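You operate a simulated robot arm through the tools that you are given. There is no shell and no other tool. Be economical: measure what you need, move in short steps, check, and stop when the job is done.

Carry out the task below with a simulated robot arm. There is one attempt and no reset: what you move stays moved.

TASK
Put green caps on both ends of the tube in the press cradle.
Fine: leave the tube in the cradle and set the press latch back to HELD.

It is judged by the outcome, as a careful person would: the job done as asked, and still so three seconds after it is handed in. It fails if anything else is knocked over, pushed out of place, dropped, spilled or broken. A push-on lid holds only when it is set on centred and level and pressed home; a screw cap is set on level and turned clockwise until tight.

THE ROBOT
A 6-joint arm with a two-finger parallel gripper, fixed in place. Base frame: the origin is at the foot of the arm, x ahead of it, y to its left, z up; the work surface is at about z = 0. Units: cm, rad, N and s.
With the tool pointing down near the work surface it reaches from about 18 to 46 cm from the base axis. Its first joint turns from -1.222 to 1.222 rad. Payload 1.9 kg.
The tool frame sits at the grasp point between the pads (the TCP): z along the fingers, y along the line on which they close. The tips reach 2.3 cm beyond it. Largest opening 9.4 cm; finger width 3.8, thickness 1; the body of the gripper, 5.4 by 9.6 cm, starts 3.9 cm behind the TCP.
Orientation is told as [roll, pitch, yaw] about the base's x, y, z axes, in that order, counted from this pose: with the fingers straight down and closing along the base's y, the tool's x points along the base's -x, its y along +y and its z along -z.

THE INTERFACE
- The arm moves only by the tool step_arm. Its argument "increments" is a list of rows, each a list of 3 entries, a list of its own where there are three numbers: the shift along the tool's x, y, z in cm, then the turn, a rotation vector about the tool's x, y, z in rad, then the gripper command, from -1 (fully open) to 1 (shut), values between in proportion. In form: [[[tx, ty, tz], [rx, ry, rz], hand], ...]. A call has 1 to 10 rows; each row is the pose to reach, as a shift and turn from the pose commanded when the call began, along the tool's axes at that moment. A row lasts 0.2 s, in which the tool goes at most 5 cm and 0.15 rad; a call with a longer step from one row to the next is refused whole, and so is a gripper value outside its range. Where a pose cannot be reached the arm comes as near as it can. A force on the tool above 70 N (or 10 N above the force at the start of the call, whichever is more), or a blocked arm, ends the call early, and 0.2 s more pass. Each finger travels about 10.8 cm/s and halts on what it meets, pressing with about 27 N; the grip force reading is that of the motor and also rises with nothing between the fingers. The clock runs only during rows and for 0.2 s after the last one: add rows that repeat a pose to give the fingers time. It gives the time, the measured TCP pose, the force on the tool (base axes), the opening and the grip force at its end, in the units of the frame above (readings bear some noise), with the torque about the TCP (base axes, N m) and any sound that the robot's microphone picked up, and new pictures: "views" is both (left out), scene, wrist or none.
- Cameras (640 x 400 px; columns grow to the right, rows downward): "scene" is fixed at [7.07, 31.65, 44.33]; the picture's right is [-0.67, -0.74, 0.00], its down [-0.28, 0.26, -0.92] and it looks along [0.69, -0.62, -0.38] (base axes); focal length 214 px, centre (320, 200). "wrist" rides on the gripper at [8.7, 1.6, -7.4] in the tool frame; the picture's right is [-0.18, 0.98, 0.00], its down [-0.58, -0.11, -0.81] and it looks along [-0.79, -0.15, 0.59] (tool axes); focal length 243 px, centre (320, 200). There is no depth. A picture from a camera that has moved, and an enlarged one, comes with that camera's place and axes in the base frame and with its lens.
- enlarge(camera, box): a new picture of the part [left, top, right, bottom] of that camera's present view, enlarged. It takes no simulated time.
- hand_in(): hands the job in; it is judged then, once.

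Work in short steps. Places have to be worked out from the pictures, the camera data and where the tool is seen: move nearer, look again, correct. Check each grasp and each placing, and mend what went wrong. You have 120 turns and 200 pictures in all, those below and enlarged ones among them. Open the gripper and draw the arm clear of the work before you hand the job in, unless the task says otherwise; then end with one line.

The tools are called after "Call:" by a JSON object that holds its "fn" and its "kwargs". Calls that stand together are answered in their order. step_arm: Moves the arm, as the interface text tells. Its arguments: {"type":"object","properties":{"increments":{"type":"array"},"views":{"type":"string","enum":["both","scene","wrist","none"]}},"required":["increments"]} The other tools are called the same way: enlarge (camera, box) takes an enlarged picture of a part of a camera's view; hand_in () hands the job in.

At the start:

```text
time: 0.0
position: [20.98, -8.42, 44.03]
tool_rot: [0.0, 0.0, -0.003]
contact_force: [-0.9, 0.2, -0.1]
ft_torque: [0.01, 0.0, 0.01]
gripper_width: 9.39
finger_force: 0.1
```

scene: 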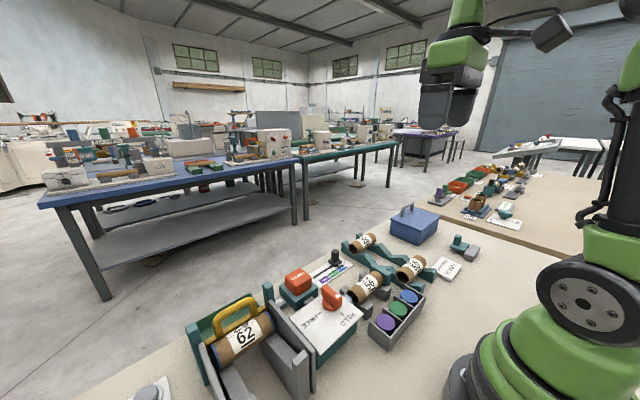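
wrist: 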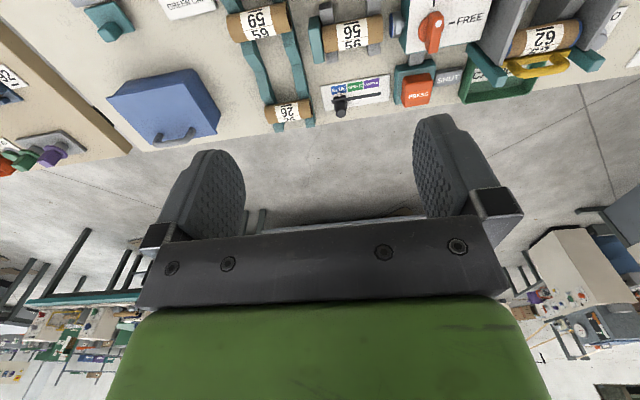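

I'll look closely at the workspace first.

Call:
{"fn": "enlarge", "kwargs": {"camera": "scene", "box": [170, 260, 370, 400]}}

Call:
{"fn": "enlarge", "kwargs": {"camera": "scene", "box": [300, 200, 500, 360]}}

Call:
{"fn": "enlarge", "kwargs": {"camera": "wrist", "box": [80, 0, 360, 150]}}

Call:
{"fn": "enlarge", "kwargs": {"camera": "wrist", "box": [300, 0, 640, 150]}}

```text
2.86 times, centred on (270, 330) of scene
camera zoom: at [7.07, 31.65, 44.33], right [-0.67, -0.74, 0.0], down [-0.28, 0.26, -0.92], along [0.69, -0.62, -0.38], focal length 613 px, centre (463, -171)
```

zoom: 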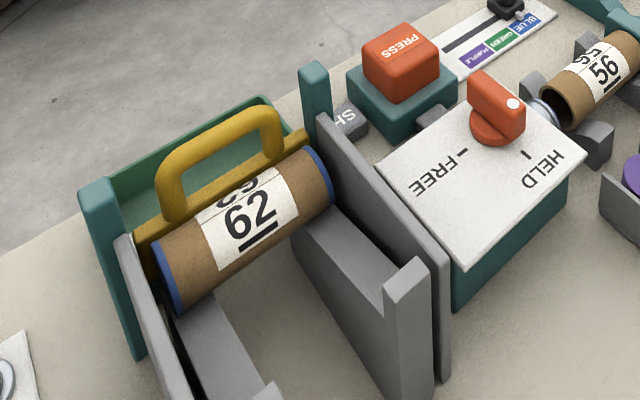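

```text
2.50 times, centred on (400, 280) of scene
camera zoom: at [7.07, 31.65, 44.33], right [-0.67, -0.74, 0.0], down [-0.28, 0.26, -0.92], along [0.69, -0.62, -0.38], focal length 536 px, centre (120, 0)
```

zoom: 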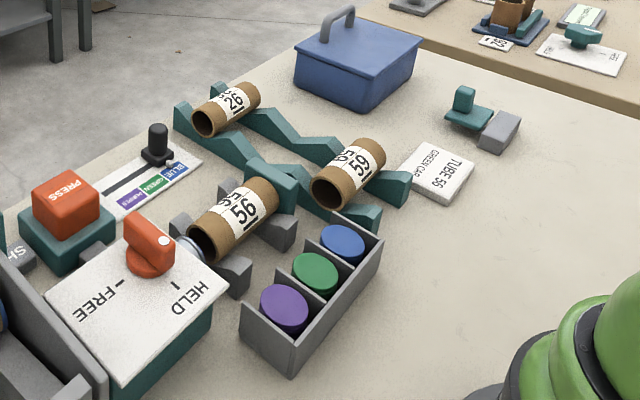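

```text
2.29 times, centred on (220, 75) of wrist
camera zoom: at [12.42, -6.79, 51.46], right [0.19, 0.98, 0.0], down [0.58, -0.11, 0.81], along [0.79, -0.15, -0.59], focal length 555 px, centre (549, 486)
```

zoom: 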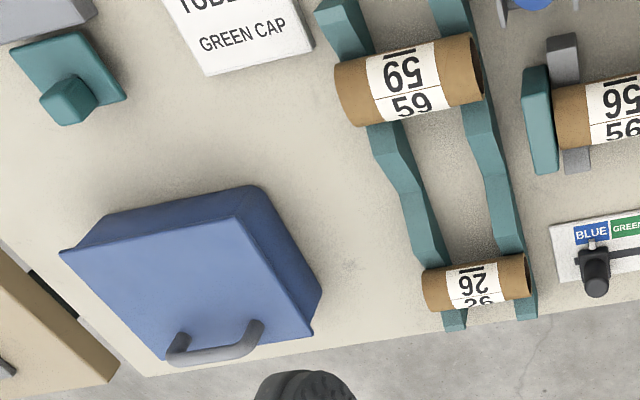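

```text
1.88 times, centred on (470, 75) of wrist
camera zoom: at [12.42, -6.79, 51.46], right [0.19, 0.98, 0.0], down [0.58, -0.11, 0.81], along [0.79, -0.15, -0.59], focal length 457 px, centre (38, 435)
```

zoom: 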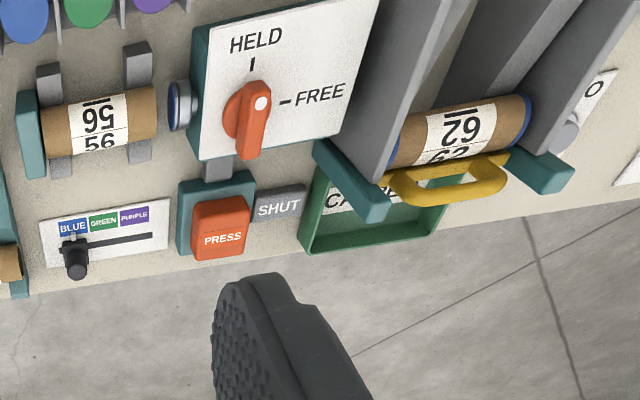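

The wrist view is too oblique, so I'll tilt the camera downward for a fuller look.

Call:
{"fn": "step_arm", "kwargs": {"increments": [[[0, 2, 0], [0, 0.15, 0], -1], [[0, 4, 0], [0, 0.3, 0], -1], [[0, 6, 0], [0, 0.45, 0], -1], [[0, 8, 0], [0, 0.6, 0], -1], [[0, 8, 0], [0, 0.6, 0], -1]], "views": "wrist"}}

```text
time: 0.5
position: [21.01, -6.45, 44.02]
tool_rot: [-0.037, 0.19, -0.009]
contact_force: [114.9, -13.2, -139.8]
ft_torque: [-3.17, 1.49, -2.75]
gripper_width: 9.39
finger_force: 0.1
out of reach, approached as far as the arm can: row 2
stopped in row 2: the force on the tool passed its limit at 489 N (the readings are from after the stop); the commanded pose is now the measured one
camera wrist: at [14.03, -4.48, 52.84], right [0.18, 0.98, -0.07], down [0.72, -0.09, 0.69], along [0.67, -0.17, -0.72], focal length 243 px, centre (320, 200)
```

wrist: 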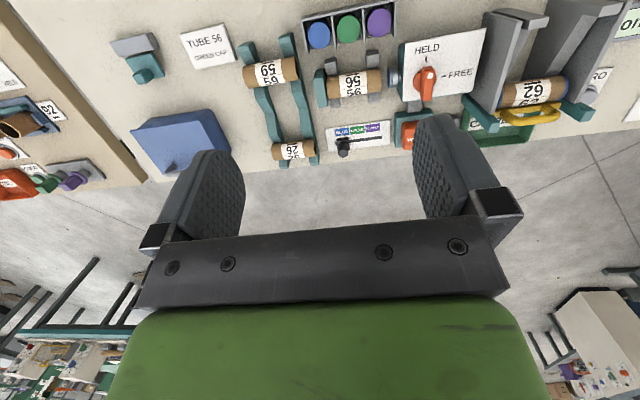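

The tilt hit the arm's own limit. From here the view is useful, so I'll enlarge it.

Call:
{"fn": "enlarge", "kwargs": {"camera": "wrist", "box": [280, 0, 480, 160]}}

Call:
{"fn": "enlarge", "kwargs": {"camera": "wrist", "box": [440, 0, 640, 160]}}

Call:
{"fn": "enlarge", "kwargs": {"camera": "wrist", "box": [100, 0, 320, 180]}}

```text
2.50 times, centred on (380, 80) of wrist
camera zoom: at [14.03, -4.48, 52.84], right [0.18, 0.98, -0.07], down [0.72, -0.09, 0.69], along [0.67, -0.17, -0.72], focal length 606 px, centre (170, 500)
```

zoom: 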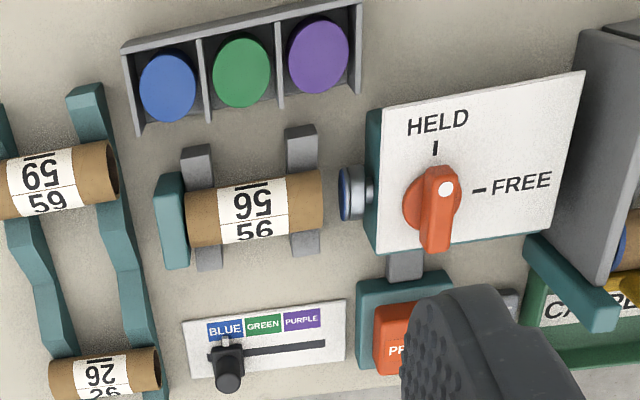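

```text
2.50 times, centred on (540, 80) of wrist
camera zoom: at [14.03, -4.48, 52.84], right [0.18, 0.98, -0.07], down [0.72, -0.09, 0.69], along [0.67, -0.17, -0.72], focal length 606 px, centre (-230, 500)
```

zoom: 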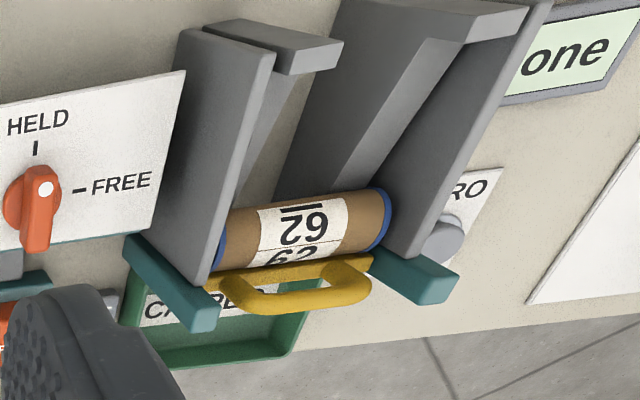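

```text
2.22 times, centred on (210, 90) of wrist
camera zoom: at [14.03, -4.48, 52.84], right [0.18, 0.98, -0.07], down [0.72, -0.09, 0.69], along [0.67, -0.17, -0.72], focal length 539 px, centre (564, 444)
```

zoom: 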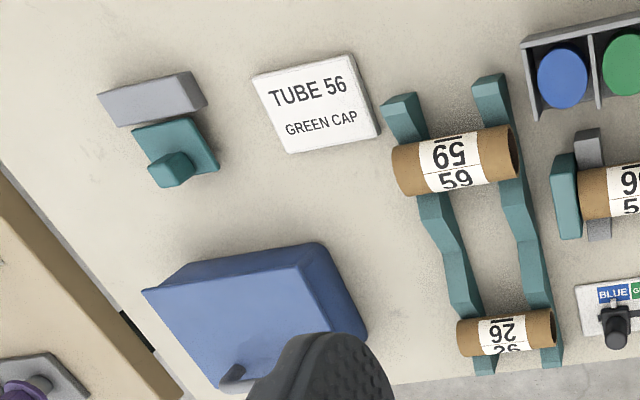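

I've located the slider knob at about (44.7, -7.9, 4.9), set on BLUE. I'll level the tool and then move towards it.

Call:
{"fn": "step_arm", "kwargs": {"increments": [[[0, 0, 0], [-0.02, -0.1, 0], -1], [[0, 0, 0], [-0.037, -0.19, -0.009], -1], [[0, 0, 0], [-0.037, -0.19, -0.009], -1]], "views": "none"}}

Call:
{"fn": "step_arm", "kwargs": {"increments": [[[-2, 0, 4], [0, 0, 0], -1], [[-4, 0, 8], [0, 0, 0], -1], [[-6, 0, 12], [0, 0, 0], -1], [[-8, 0, 16], [0, 0, 0], -1], [[-10, 0, 20], [0, 0, 0], -1], [[-12, 0, 22], [0, 0, 0], -1], [[-14, 0, 24], [0, 0, 0], -1], [[-14, 0, 24], [0, 0, 0], -1]], "views": "both"}}

```text
time: 1.3
position: [21.08, -6.36, 43.84]
tool_rot: [0.009, 0.0, 0.008]
contact_force: [-0.7, -0.5, -0.7]
ft_torque: [-0.02, -0.02, 0.0]
gripper_width: 9.41
finger_force: 0.0
```

```text
time: 3.1
position: [35.09, -5.96, 19.85]
tool_rot: [0.008, 0.002, 0.006]
contact_force: [-1.0, 0.3, -0.2]
ft_torque: [-0.01, 0.02, 0.01]
gripper_width: 9.4
finger_force: 0.1
camera wrist: at [26.59, -4.51, 27.38], right [0.18, 0.98, 0.01], down [0.58, -0.11, 0.8], along [0.79, -0.14, -0.59], focal length 243 px, centre (320, 200)
```

scene: 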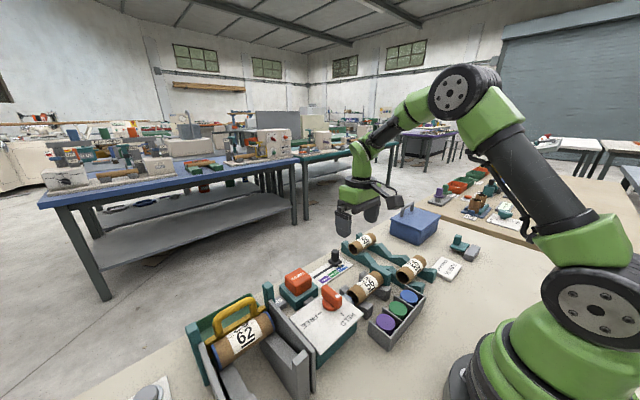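
wrist: 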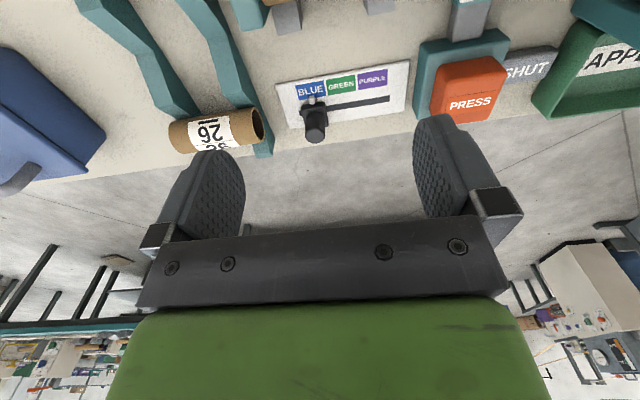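

Knob confirmed near (44.3, -8.1). I'll go above it with the fingers about 4 cm open.

Call:
{"fn": "step_arm", "kwargs": {"increments": [[[-3, -1, 3], [0, 0, 0], 0.15], [[-6, -2.1, 6], [0, 0, 0], 0.15], [[-9.2, -2.1, 9], [0, 0, 0], 0.15], [[-9.2, -2.1, 11.5], [0, 0, 0], 0.15], [[-9.2, -2.1, 11.5], [0, 0, 0], 0.15]], "views": "both"}}

```text
time: 4.3
position: [44.24, -7.92, 8.37]
tool_rot: [0.008, 0.002, 0.008]
contact_force: [0.3, 0.5, 0.0]
ft_torque: [0.02, 0.03, 0.02]
gripper_width: 3.99
finger_force: 0.1
camera wrist: at [35.73, -6.45, 15.85], right [0.18, 0.98, 0.01], down [0.58, -0.11, 0.8], along [0.79, -0.14, -0.59], focal length 243 px, centre (320, 200)
```

scene: 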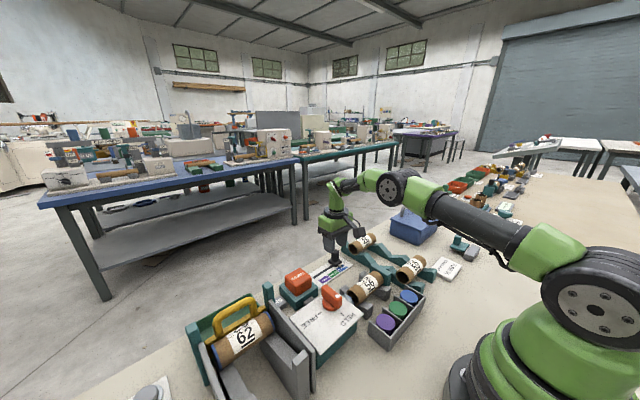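
wrist: 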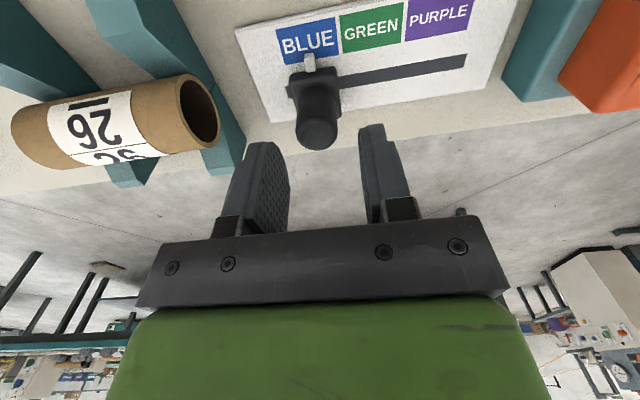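

The knob sits between the fingers. I'll lower onto it and grip.

Call:
{"fn": "step_arm", "kwargs": {"increments": [[[0, -0.3, 2], [0, 0, 0], 0.15], [[0, -0.3, 4.2], [0, 0, 0], 0.15], [[0, -0.3, 4.2], [0, 0, 0], 0.5], [[0, -0.3, 4.2], [0, 0, 0], 0.8], [[0, -0.3, 4.2], [0, 0, 0], 0.8]], "views": "wrist"}}

```text
time: 5.5
position: [44.25, -8.09, 4.21]
tool_rot: [0.012, 0.002, 0.008]
contact_force: [4.1, 13.4, -3.2]
ft_torque: [-0.86, 0.41, -0.1]
gripper_width: 2.32
finger_force: 44.6
camera wrist: at [35.7, -6.62, 11.63], right [0.18, 0.98, 0.01], down [0.58, -0.11, 0.8], along [0.79, -0.14, -0.59], focal length 243 px, centre (320, 200)
```

wrist: 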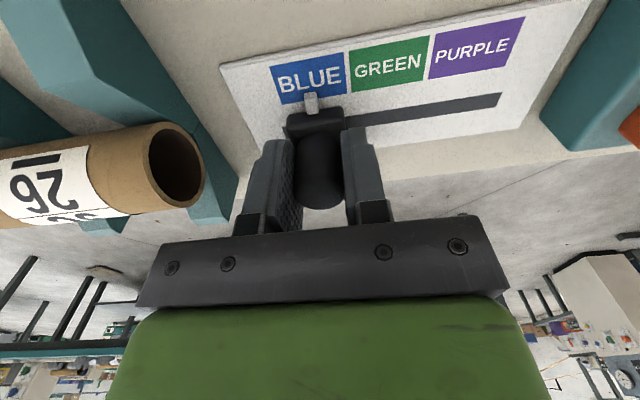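

The knob is gripped. I'll slide it +3.5 cm in y to GREEN.

Call:
{"fn": "step_arm", "kwargs": {"increments": [[[0, 1, 0], [0, 0, 0], 0.8], [[0, 2, 0], [0, 0, 0], 0.8], [[0, 3, 0], [0, 0, 0], 0.8], [[0, 3.5, 0], [0, 0, 0], 0.8], [[0, 3.5, 0], [0, 0, 0], 0.8]], "views": "wrist"}}

```text
time: 6.7
position: [44.11, -4.64, 4.24]
tool_rot: [0.009, 0.0, 0.008]
contact_force: [24.6, 2.7, -20.4]
ft_torque: [-0.89, -0.27, 0.01]
gripper_width: 2.37
finger_force: 45.0
camera wrist: at [35.59, -3.18, 11.71], right [0.18, 0.98, 0.01], down [0.58, -0.11, 0.81], along [0.79, -0.14, -0.59], focal length 243 px, centre (320, 200)
```

wrist: 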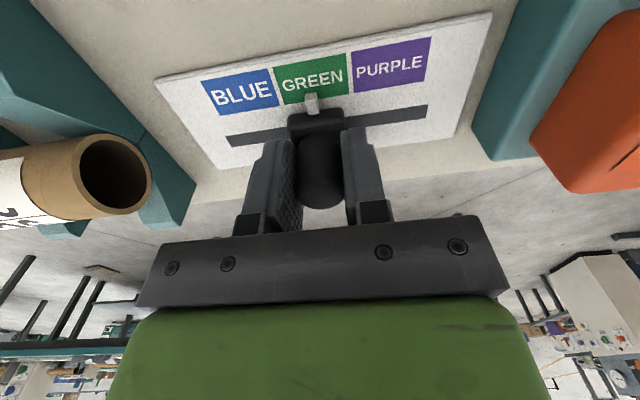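

Pointer is at GREEN. I'll release, rise, and look at the press head.

Call:
{"fn": "step_arm", "kwargs": {"increments": [[[0, 0, 0], [0, 0, 0], 0.15], [[0, 0, 0], [0, 0, 0], 0.15], [[0, 0, -4], [0, 0, 0], 0.15], [[2, 1.5, -8], [0, 0, 0], 0.15], [[6, 2, -12], [0, 0, 0], 0.15], [[10, 3, -15], [0, 0, 0], 0.15], [[14, 4, -17], [0, 0, 0], 0.15], [[18, 4, -18], [0, 0, 0], 0.15], [[18, 4, -18], [0, 0, 0], 0.15]], "views": "both"}}

```text
refused: row 5 steps farther than a row can; nothing moved
```

Splitting the steps more finely.

Call:
{"fn": "step_arm", "kwargs": {"increments": [[[0, 0, 0], [0, 0, 0], 0.15], [[0, 0, 0], [0, 0, 0], 0.15], [[0, 0, -4], [0, 0, 0], 0.15], [[1, 1, -8], [0, 0, 0], 0.15], [[4, 2, -11], [0, 0, 0], 0.15], [[8, 3, -13], [0, 0, 0], 0.15], [[12, 4, -15], [0, 0, 0], 0.15], [[16, 4, -16], [0, 0, 0], 0.15], [[18, 4, -16], [0, 0, 0], 0.15], [[18, 4, -16], [0, 0, 0], 0.15]], "views": "both"}}

```text
time: 8.9
position: [26.11, -0.93, 20.33]
tool_rot: [0.008, 0.002, 0.007]
contact_force: [0.3, -0.1, 0.4]
ft_torque: [-0.01, 0.02, 0.04]
gripper_width: 3.98
finger_force: 0.0
camera wrist: at [17.55, 0.47, 27.72], right [0.18, 0.98, 0.01], down [0.58, -0.11, 0.8], along [0.79, -0.14, -0.59], focal length 243 px, centre (320, 200)
```

scene: 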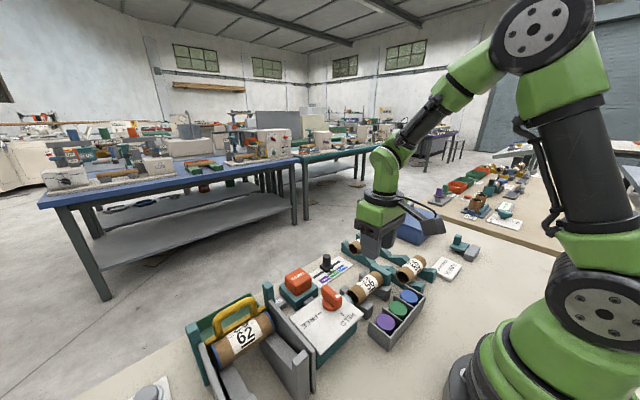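
wrist: 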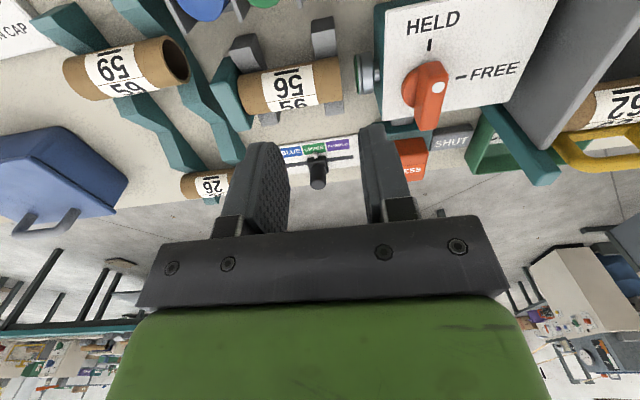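

Call:
{"fn": "enlarge", "kwargs": {"camera": "wrist", "box": [200, 0, 420, 140]}}

Call:
{"fn": "enlarge", "kwargs": {"camera": "wrist", "box": [360, 0, 560, 160]}}

Call:
{"fn": "enlarge", "kwargs": {"camera": "scene", "box": [260, 230, 440, 370]}}

```text
2.86 times, centred on (310, 70) of wrist
camera zoom: at [17.55, 0.47, 27.72], right [0.18, 0.98, 0.01], down [0.58, -0.11, 0.8], along [0.79, -0.14, -0.59], focal length 693 px, centre (349, 571)
```

zoom: 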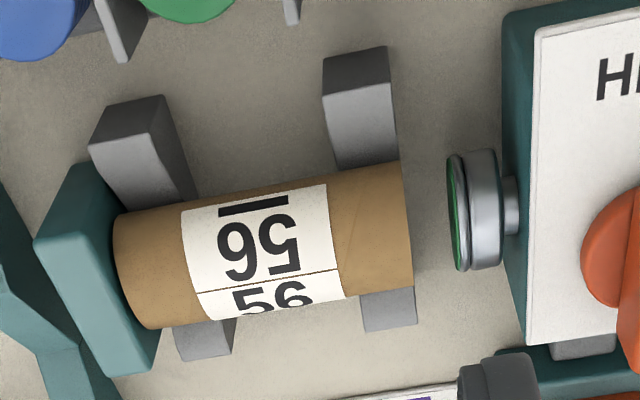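

```text
2.50 times, centred on (460, 80) of wrist
camera zoom: at [17.55, 0.47, 27.72], right [0.18, 0.98, 0.01], down [0.58, -0.11, 0.8], along [0.79, -0.14, -0.59], focal length 606 px, centre (-30, 500)
```

zoom: 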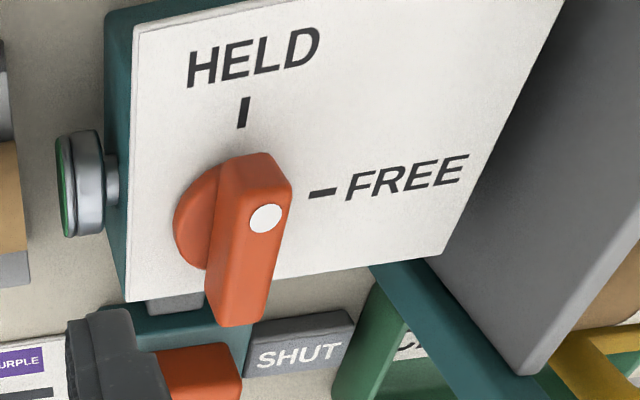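

```text
2.86 times, centred on (350, 300) of scene
camera zoom: at [7.06, 31.65, 44.33], right [-0.67, -0.74, 0.0], down [-0.28, 0.26, -0.92], along [0.69, -0.62, -0.38], focal length 613 px, centre (234, -86)
```

zoom: 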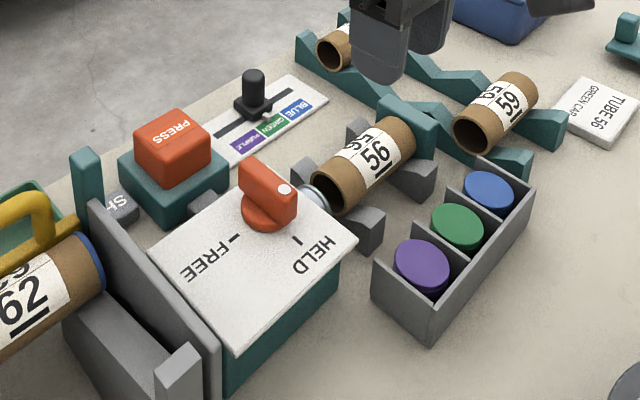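

The press head turned green. I put the latch lever's centre at about (30.4, 7.5), pointing toward HELD (-x) with its top at about z 10.5. I'll go above it.

Call:
{"fn": "step_arm", "kwargs": {"increments": [[[-2, 4, 0], [0, 0, 0], 0.0], [[-4.3, 8.4, 0], [0, 0, 0], 0.0], [[-4.3, 8.4, 3], [0, 0, 0], 0.0], [[-4.3, 8.4, 6], [0, 0, 0], 0.0], [[-4.3, 8.4, 6], [0, 0, 0], 0.0]], "views": "both"}}

```text
time: 10.1
position: [30.4, 7.52, 14.28]
tool_rot: [0.01, 0.002, 0.008]
contact_force: [-0.1, 0.1, -0.3]
ft_torque: [0.0, -0.01, -0.01]
gripper_width: 4.73
finger_force: 0.0
camera wrist: at [21.89, 8.97, 21.82], right [0.18, 0.98, 0.01], down [0.58, -0.11, 0.8], along [0.79, -0.14, -0.59], focal length 243 px, centre (320, 200)
```

scene: 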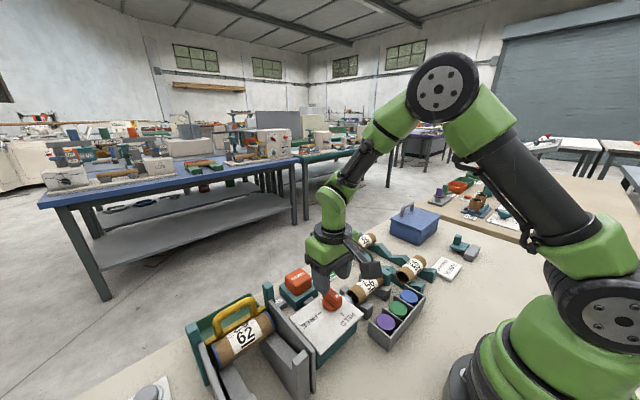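
wrist: 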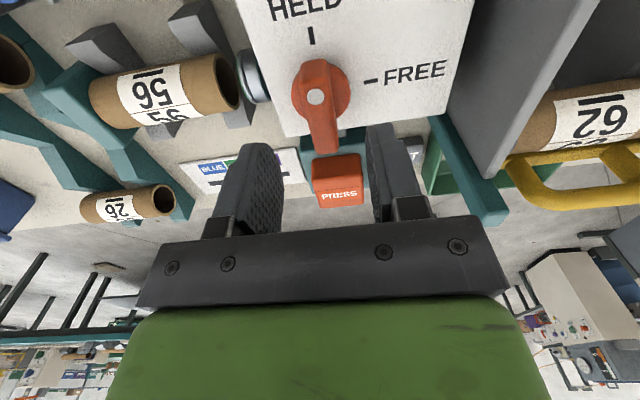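

Lever is centred between the fingers. Lowering and gripping it.

Call:
{"fn": "step_arm", "kwargs": {"increments": [[[0, 0, 2], [0, 0, 0], 0.0], [[0, 0, 3.8], [0, 0, 0], 0.0], [[0, 0, 3.8], [0, 0, 0], 0.4], [[0, 0, 3.8], [0, 0, 0], 0.8], [[0, 0, 3.8], [0, 0, 0], 0.8]], "views": "wrist"}}

```text
time: 11.3
position: [30.39, 7.6, 10.45]
tool_rot: [0.011, 0.001, 0.005]
contact_force: [0.4, 24.8, -13.4]
ft_torque: [-0.5, -0.69, -1.02]
gripper_width: 1.61
finger_force: 44.9
camera wrist: at [21.81, 9.11, 17.99], right [0.18, 0.98, 0.01], down [0.58, -0.11, 0.8], along [0.79, -0.14, -0.59], focal length 243 px, centre (320, 200)
```

wrist: 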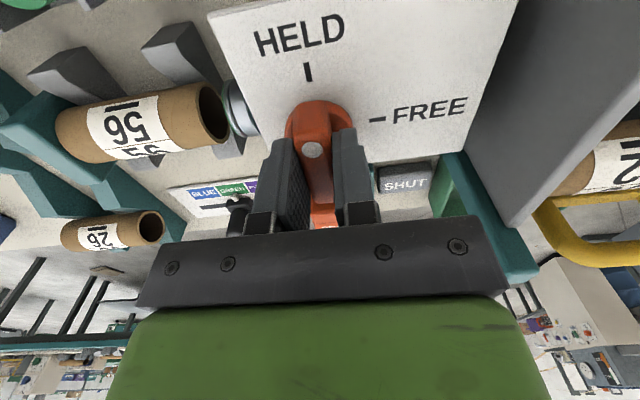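

Gripped. I'll turn it clockwise from above (positive about the tool z) halfway first.

Call:
{"fn": "step_arm", "kwargs": {"increments": [[[0, 0.1, 0], [0, 0, 0.15], 0.8], [[0, 0.15, 0], [0, 0, 0.3], 0.8], [[0, 0.15, 0], [0, 0, 0.45], 0.8], [[0, 0.15, 0], [0, 0, 0.6], 0.8], [[0, 0.15, 0], [0, 0, 0.75], 0.8]], "views": "wrist"}}

```text
time: 12.5
position: [30.23, 7.47, 10.45]
tool_rot: [0.002, 0.009, -0.748]
contact_force: [-2.6, -50.2, 2.2]
ft_torque: [-0.77, 0.19, 0.03]
gripper_width: 1.61
finger_force: 44.4
camera wrist: at [25.19, 14.56, 18.05], right [0.8, 0.6, 0.0], down [0.36, -0.48, 0.8], along [0.48, -0.64, -0.6], focal length 243 px, centre (320, 200)
```

wrist: 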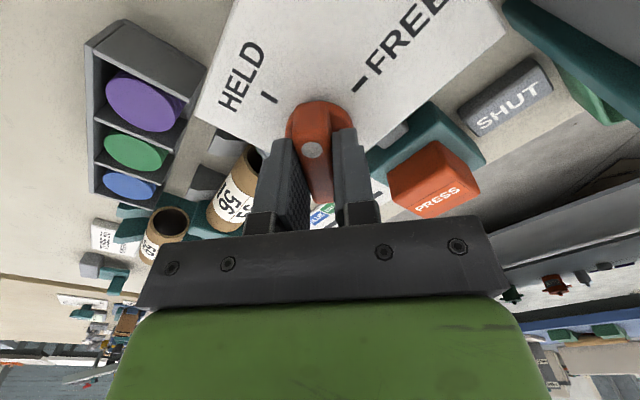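

The lever is turning. I'll relieve the sideways force and turn the rest.

Call:
{"fn": "step_arm", "kwargs": {"increments": [[[-0.17, -0.18, 0], [0, 0, 0.15], 0.8], [[-0.17, -0.18, 0], [0, 0, 0.3], 0.8], [[-0.17, -0.18, 0], [0, 0, 0.45], 0.8], [[-0.17, -0.18, 0], [0, 0, 0.6], 0.8], [[-0.17, -0.18, 0], [0, 0, 0.75], 0.8], [[-0.17, -0.18, 0], [0, 0, 0.85], 0.8]], "views": "wrist"}}

```text
time: 13.9
position: [30.19, 7.42, 10.51]
tool_rot: [-0.006, 0.007, -1.587]
contact_force: [-31.9, 12.1, -0.3]
ft_torque: [0.08, -0.13, 1.81]
gripper_width: 1.64
finger_force: 44.1
camera wrist: at [32.14, 16.06, 18.03], right [0.98, -0.2, -0.01], down [-0.11, -0.59, 0.8], along [-0.17, -0.79, -0.6], focal length 243 px, centre (320, 200)
```

wrist: 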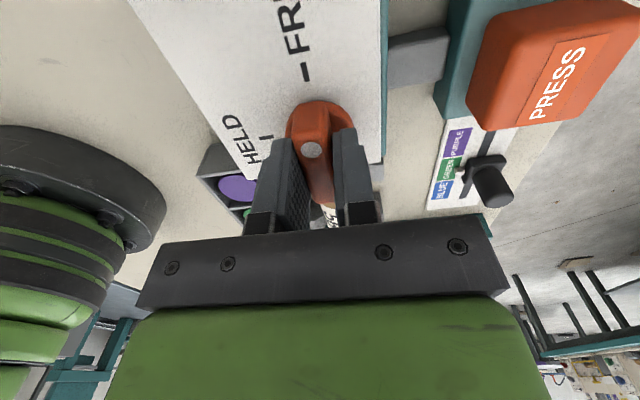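

The lever is at FREE. Releasing and rising.

Call:
{"fn": "step_arm", "kwargs": {"increments": [[[0, 0, 0], [0, 0, 0], 0.0], [[0, 0, 0], [0, 0, 0], 0.0], [[0, 0, -3], [0, 0, 0], 0.0], [[0, 0, -6], [0, 0, -0.15], 0.0], [[0, 0, -9], [0, 0, -0.3], 0.2], [[0, 0, -9], [0, 0, -0.45], 0.5], [[0, 0, -9], [0, 0, -0.6], 1], [[0, 0, -9], [0, 0, -0.75], 1]], "views": "none"}}

Call:
{"fn": "step_arm", "kwargs": {"increments": [[[0, 0, 0], [0, 0, -0.15], 1], [[0, 0, 0], [0, 0, -0.3], 1], [[0, 0, 0], [0, 0, -0.45], 1], [[0, 0, 0], [0, 0, -0.6], 1], [[0, 0, 0], [0, 0, -0.75], 1], [[0, 0, 0], [0, 0, -0.84], 1], [[0, 0, 0], [0, 0, -0.84], 1]], "views": "both"}}

```text
time: 15.7
position: [30.41, 7.36, 19.47]
tool_rot: [0.005, 0.01, -0.842]
contact_force: [0.0, 0.2, -0.4]
ft_torque: [0.0, 0.0, 0.0]
gripper_width: 0.01
finger_force: 27.3
```

```text
time: 17.3
position: [30.4, 7.37, 19.53]
tool_rot: [0.008, 0.003, -0.001]
contact_force: [-0.6, 0.2, 0.9]
ft_torque: [0.01, -0.02, 0.01]
gripper_width: 0.02
finger_force: 27.2
camera wrist: at [21.81, 8.96, 27.06], right [0.19, 0.98, 0.01], down [0.58, -0.12, 0.8], along [0.79, -0.14, -0.59], focal length 243 px, centre (320, 200)
```

scene: 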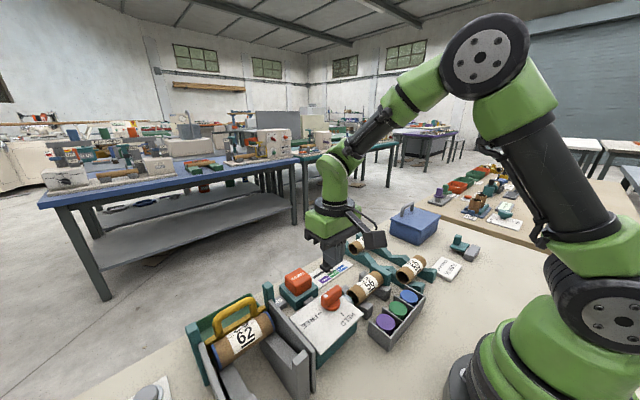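
wrist: 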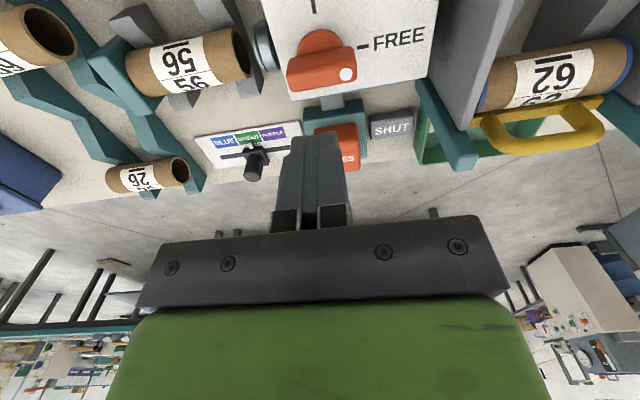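

The latch is FREE. I put the PRESS button's top at about (41.5, 7.4, 6.5). I'll go above it with closed fingers.

Call:
{"fn": "step_arm", "kwargs": {"increments": [[[-4, 0, 2], [0, 0, 0], 1], [[-8, 0, 4], [0, 0, 0], 1], [[-11.1, 0, 6.5], [0, 0, 0], 1], [[-11.1, 0, 9], [0, 0, 0], 1], [[-11.1, 0, 9], [0, 0, 0], 1]], "views": "both"}}

Call:
{"fn": "enlarge", "kwargs": {"camera": "scene", "box": [260, 230, 440, 370]}}

```text
time: 18.5
position: [41.36, 7.4, 10.58]
tool_rot: [0.008, 0.002, -0.004]
contact_force: [-0.1, 0.4, 0.6]
ft_torque: [-0.04, 0.02, 0.03]
gripper_width: 0.0
finger_force: 26.9
camera wrist: at [32.94, 9.05, 18.08], right [0.19, 0.98, 0.01], down [0.58, -0.12, 0.8], along [0.79, -0.15, -0.59], focal length 243 px, centre (320, 200)
```

scene: 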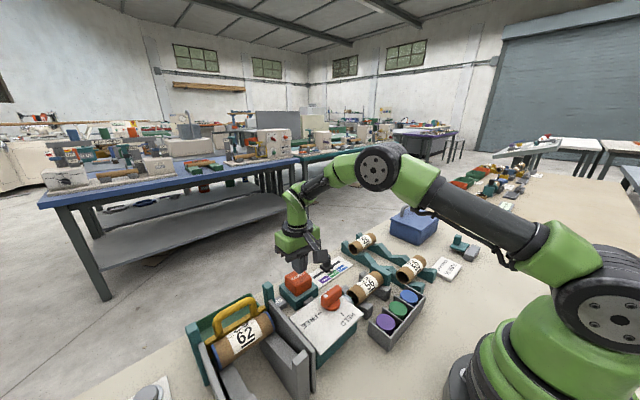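
wrist: 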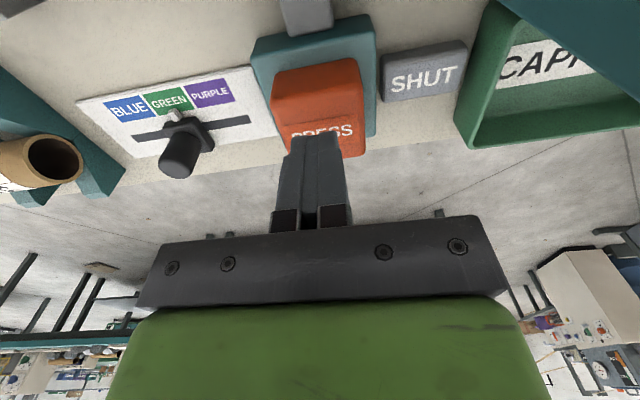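

```text
2.86 times, centred on (350, 300) of scene
camera zoom: at [7.07, 31.65, 44.33], right [-0.67, -0.74, 0.0], down [-0.28, 0.26, -0.92], along [0.69, -0.62, -0.38], focal length 613 px, centre (234, -86)
```

zoom: 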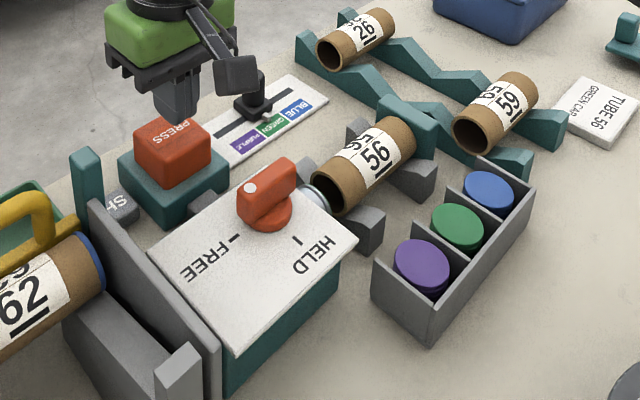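

I'll press gently down on the button in small steps.

Call:
{"fn": "step_arm", "kwargs": {"increments": [[[0, 0.2, 1], [0, 0, 0], 1], [[0, 0.2, 1.5], [0, 0, 0], 1], [[0, 0.2, 2], [0, 0, 0], 1], [[0, 0.2, 2.4], [0, 0, 0], 1], [[0, 0.2, 2.4], [0, 0, 0], 1]], "views": "both"}}

Call:
{"fn": "enlarge", "kwargs": {"camera": "scene", "box": [260, 230, 440, 370]}}

```text
time: 19.7
position: [41.4, 7.65, 8.15]
tool_rot: [0.009, 0.001, -0.005]
contact_force: [-2.8, -0.9, 2.7]
ft_torque: [-0.09, 0.01, -0.03]
gripper_width: 0.01
finger_force: 26.9
camera wrist: at [32.93, 9.25, 15.66], right [0.19, 0.98, 0.01], down [0.58, -0.12, 0.8], along [0.79, -0.15, -0.59], focal length 243 px, centre (320, 200)
```

scene: 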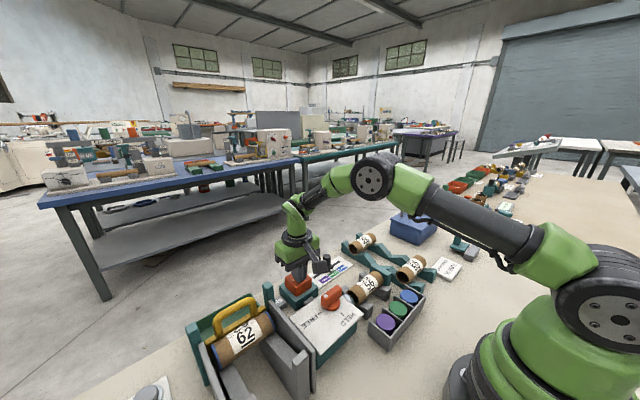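
wrist: 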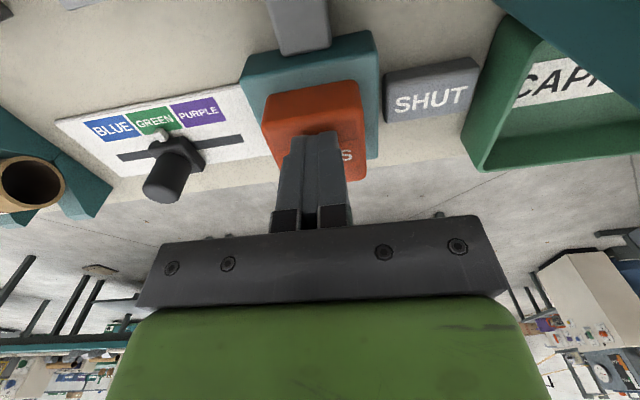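

```text
2.86 times, centred on (350, 300) of scene
camera zoom: at [7.06, 31.65, 44.33], right [-0.67, -0.74, 0.0], down [-0.28, 0.26, -0.92], along [0.69, -0.62, -0.38], focal length 613 px, centre (234, -86)
```

zoom: 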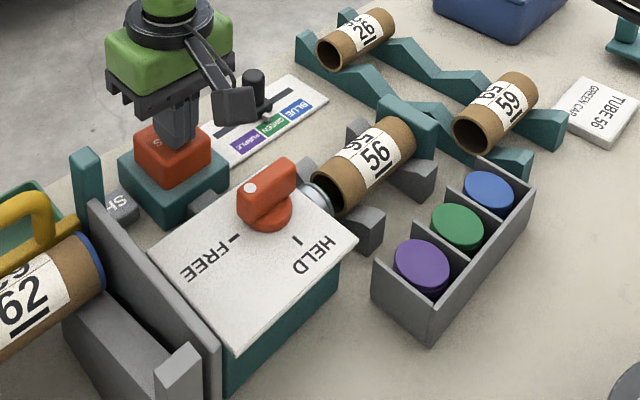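

I've just made contact. Pressing further.

Call:
{"fn": "step_arm", "kwargs": {"increments": [[[0, 0, 0.4], [0, 0, 0], 1], [[0, 0, 0.8], [0, 0, 0], 1], [[0, 0, 1.2], [0, 0, 0], 1], [[0, 0, 1.5], [0, 0, 0], 1], [[0, 0, 1.5], [0, 0, 0], 1]], "views": "both"}}

Call:
{"fn": "enlarge", "kwargs": {"camera": "scene", "box": [260, 230, 440, 370]}}

```text
time: 20.9
position: [41.47, 7.64, 6.8]
tool_rot: [0.01, 0.003, -0.003]
contact_force: [-2.5, 4.3, 7.7]
ft_torque: [0.03, 0.03, 0.02]
gripper_width: 0.0
finger_force: 27.0
heard: click
camera wrist: at [32.94, 9.24, 14.14], right [0.19, 0.98, 0.01], down [0.58, -0.12, 0.8], along [0.79, -0.15, -0.59], focal length 243 px, centre (320, 200)
```

scene: 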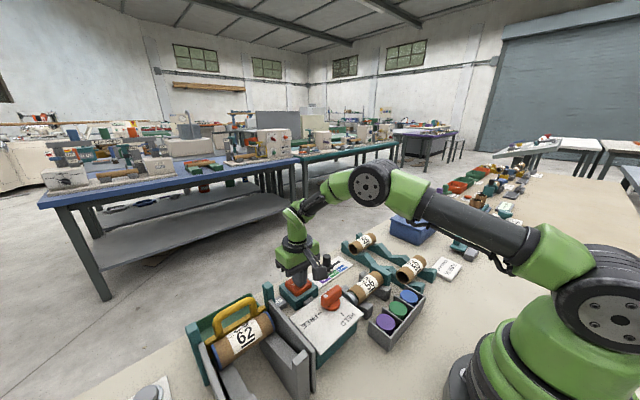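
wrist: 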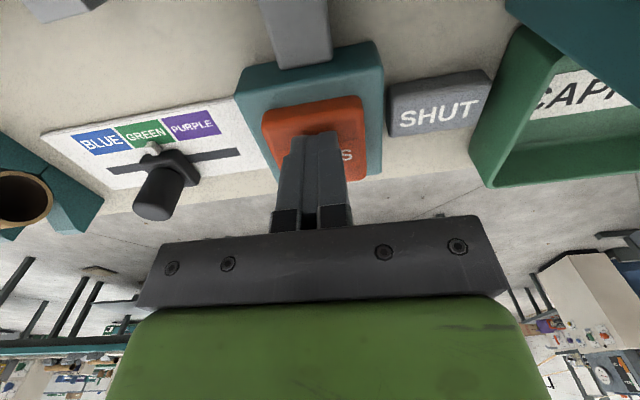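

```text
2.86 times, centred on (350, 300) of scene
camera zoom: at [7.06, 31.65, 44.33], right [-0.67, -0.74, 0.0], down [-0.28, 0.26, -0.92], along [0.69, -0.62, -0.38], focal length 613 px, centre (234, -86)
```

zoom: 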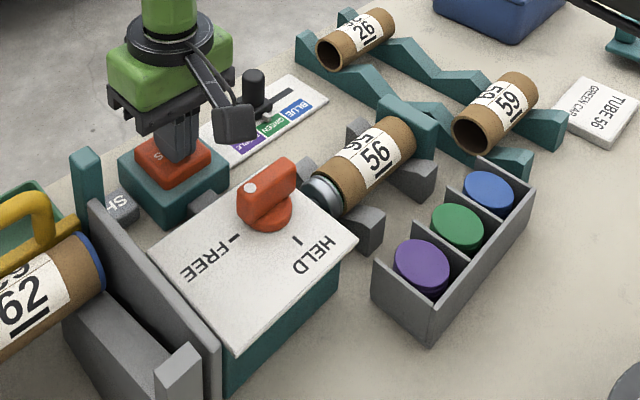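

There was a click and the ram moved to the tube. I'll press on to make sure the cap is home.

Call:
{"fn": "step_arm", "kwargs": {"increments": [[[0, 0, 0.4], [0, 0, 0], 1], [[0, 0, 0.8], [0, 0, 0], 1], [[0, 0, 0.8], [0, 0, 0], 1]], "views": "none"}}

Call:
{"fn": "enlarge", "kwargs": {"camera": "scene", "box": [260, 230, 440, 370]}}

```text
time: 21.8
position: [41.54, 7.6, 6.17]
tool_rot: [0.01, 0.0, -0.005]
contact_force: [-6.2, -1.1, 12.1]
ft_torque: [-0.1, 0.04, -0.06]
gripper_width: 0.0
finger_force: 27.2
stopped in row 3: the force on the tool passed its limit at 70 N (the readings are from after the stop); the commanded pose is now the measured one
```

```text
2.86 times, centred on (350, 300) of scene
camera zoom: at [7.06, 31.65, 44.33], right [-0.67, -0.74, 0.0], down [-0.28, 0.26, -0.92], along [0.69, -0.62, -0.38], focal length 613 px, centre (234, -86)
```

zoom: 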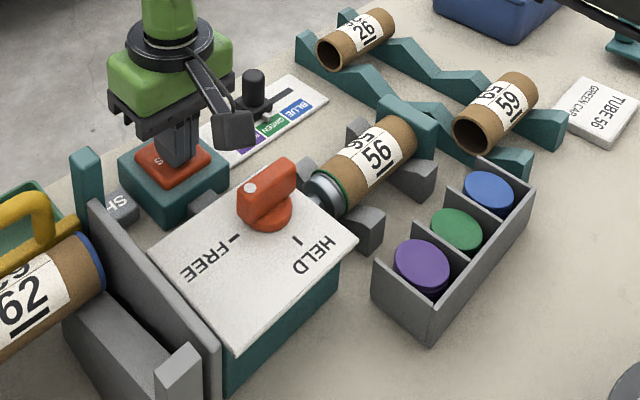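

The button bottomed out and a green cap is on the tube end. Rising to inspect.

Call:
{"fn": "step_arm", "kwargs": {"increments": [[[0, 0, -3], [0, 0, 0], 1], [[0, 0, -7], [0, 0, 0], 1], [[3, -2, -10], [0, 0, 0], 1], [[6, -5, -12], [0, 0, 0], 1], [[10, -7, -12], [0, 0, 0], 1], [[14, -9, -12], [0, 0, 0], 0], [[17, -11, -12], [0, 0, 0], 0], [[17, -11, -12], [0, 0, 0], 0]], "views": "wrist"}}

Call:
{"fn": "enlarge", "kwargs": {"camera": "scene", "box": [260, 230, 440, 370]}}

Call:
{"fn": "enlarge", "kwargs": {"camera": "wrist", "box": [240, 0, 480, 160]}}

```text
time: 23.6
position: [24.49, -3.42, 18.08]
tool_rot: [0.012, 0.001, -0.005]
contact_force: [-0.7, 0.6, 0.9]
ft_torque: [0.01, -0.01, -0.01]
gripper_width: 4.7
finger_force: 0.0
camera wrist: at [15.93, -1.75, 25.52], right [0.19, 0.98, 0.01], down [0.58, -0.12, 0.81], along [0.79, -0.15, -0.59], focal length 243 px, centre (320, 200)
```

wrist: 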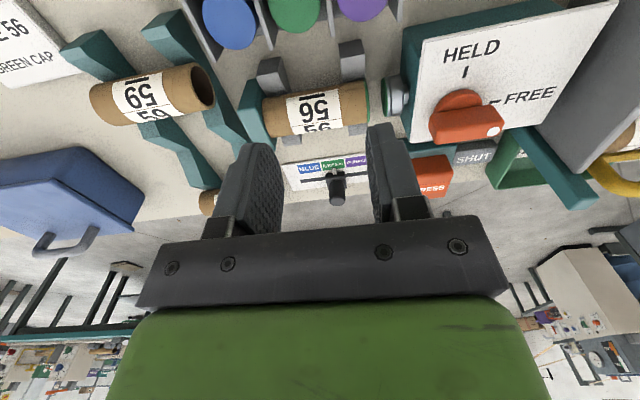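

```text
2.86 times, centred on (350, 300) of scene
camera zoom: at [7.06, 31.65, 44.33], right [-0.67, -0.74, 0.0], down [-0.28, 0.26, -0.92], along [0.69, -0.62, -0.38], focal length 613 px, centre (234, -86)
```

zoom: 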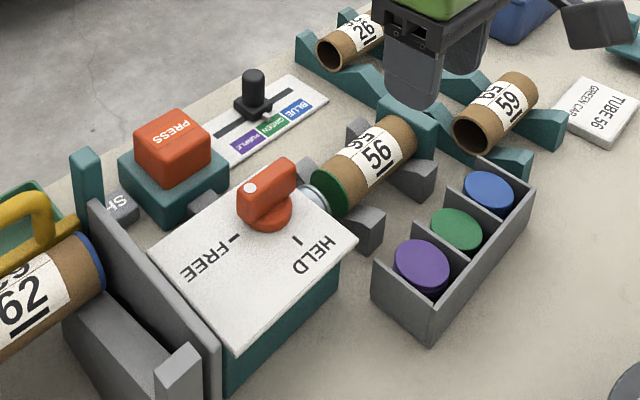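

```text
2.50 times, centred on (360, 80) of wrist
camera zoom: at [15.93, -1.75, 25.52], right [0.19, 0.98, 0.01], down [0.58, -0.12, 0.81], along [0.79, -0.15, -0.59], focal length 606 px, centre (220, 500)
```

zoom: 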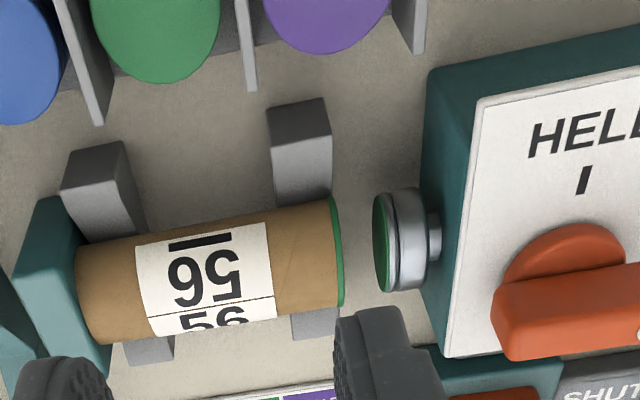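

The first green cap is on and the head has reloaded green. Now I need to turn the tube end for end: it lies along y, centre about (30, -4.8, 3.8). I'll move above it and yaw -90° so the fingers close along x.

Call:
{"fn": "step_arm", "kwargs": {"increments": [[[-2, 0, 0], [0, 0, 0.15], -0.3], [[-4, -1, 0], [0, 0, 0.3], -0.3], [[-5.5, -1.3, 0], [0, 0, 0.45], -0.3], [[-5.5, -1.3, 0], [0, 0, 0.6], -0.3], [[-5.5, -1.3, 0], [0, 0, 0.75], -0.3], [[-5.5, -1.3, 0], [0, 0, 0.9], -0.3], [[-5.5, -1.3, 0], [0, 0, 1.05], -0.3], [[-5.5, -1.3, 0], [0, 0, 1.2], -0.3], [[-5.5, -1.3, 0], [0, 0, 1.35], -0.3], [[-5.5, -1.3, 0], [0, 0, 1.5], -0.3]], "views": "none"}}

Call:
{"fn": "step_arm", "kwargs": {"increments": [[[0, 0, 2], [0, 0, 0.066], -0.3], [[0, 0, 6], [0, 0, 0.066], -0.3], [[0, 0, 6], [0, 0, 0.066], -0.3]], "views": "both"}}

```text
time: 25.8
position: [29.98, -4.58, 17.94]
tool_rot: [0.001, 0.011, -1.507]
contact_force: [1.3, 0.0, -0.1]
ft_torque: [0.05, 0.0, -0.01]
gripper_width: 6.1
finger_force: 0.1
```

```text
time: 26.6
position: [29.88, -4.59, 11.94]
tool_rot: [-0.001, 0.01, -1.573]
contact_force: [0.3, 0.8, -0.2]
ft_torque: [0.01, -0.02, 0.03]
gripper_width: 6.1
finger_force: 0.1
camera wrist: at [31.64, 3.94, 19.43], right [0.98, -0.19, 0.0], down [-0.11, -0.59, 0.8], along [-0.15, -0.79, -0.6], focal length 243 px, centre (320, 200)
```

scene: 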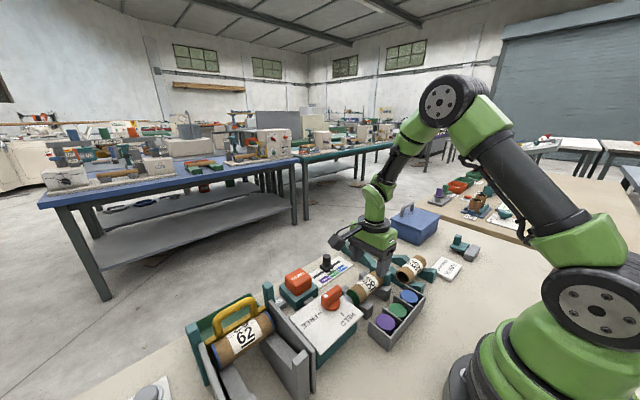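
wrist: 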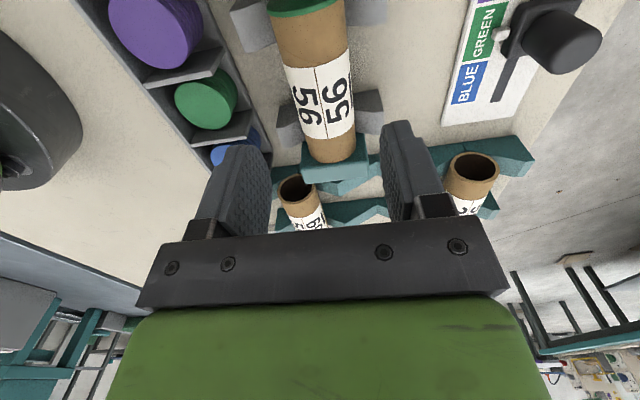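

Tube axis is at x≈30.1 and its centre at y≈-4.3. I'll align and descend in between the V-blocks.

Call:
{"fn": "step_arm", "kwargs": {"increments": [[[0.3, 0.2, 1], [0, 0, 0], -0.3], [[0.3, 0.2, 3.5], [0, 0, 0], -0.3], [[0.3, 0.2, 5.5], [0, 0, 0], -0.3], [[0.3, 0.2, 6.9], [0, 0, 0], -0.3], [[0.3, 0.2, 6.9], [0, 0, 0], -0.3]], "views": "both"}}

Call:
{"fn": "enlarge", "kwargs": {"camera": "scene", "box": [300, 220, 460, 340]}}

```text
time: 27.8
position: [30.07, -4.29, 4.98]
tool_rot: [0.0, 0.01, -1.573]
contact_force: [1.2, 1.0, 0.3]
ft_torque: [0.0, 0.0, 0.01]
gripper_width: 6.12
finger_force: 0.0
camera wrist: at [31.84, 4.34, 12.53], right [0.98, -0.19, 0.0], down [-0.11, -0.59, 0.8], along [-0.15, -0.79, -0.6], focal length 243 px, centre (320, 200)
```

scene: 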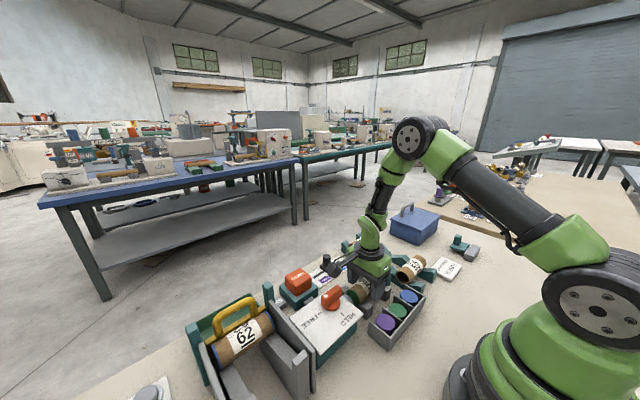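
wrist: 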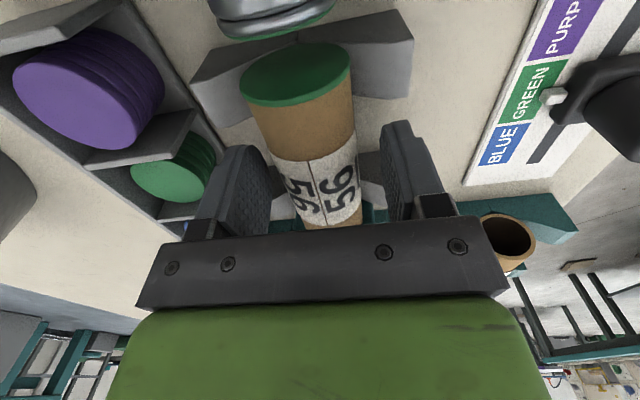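

```text
3.33 times, centred on (380, 280) of scene
camera zoom: at [7.07, 31.65, 44.33], right [-0.67, -0.74, 0.0], down [-0.28, 0.26, -0.92], along [0.69, -0.62, -0.38], focal length 715 px, centre (120, -67)
```

zoom: 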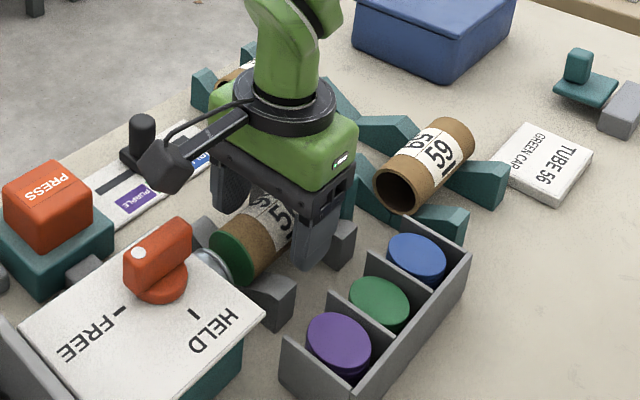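

No contact so far, with the tube between the fingers. Closing.

Call:
{"fn": "step_arm", "kwargs": {"increments": [[[0, 0, 0], [0, 0, 0], 0], [[0, 0, 0], [0, 0, 0], 0.2], [[0, 0, 0], [0, 0, 0], 0.4], [[0, 0, 0], [0, 0, 0], 0.4]], "views": "wrist"}}

```text
time: 28.8
position: [30.08, -4.26, 4.97]
tool_rot: [-0.002, 0.011, -1.571]
contact_force: [-1.5, 0.5, 0.4]
ft_torque: [0.09, 0.04, 0.04]
gripper_width: 3.85
finger_force: 27.3
camera wrist: at [31.84, 4.34, 12.55], right [0.98, -0.19, 0.0], down [-0.11, -0.59, 0.8], along [-0.15, -0.79, -0.6], focal length 243 px, centre (320, 200)
```

wrist: 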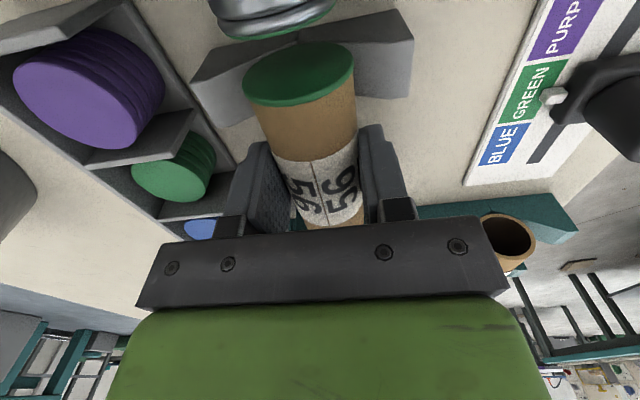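

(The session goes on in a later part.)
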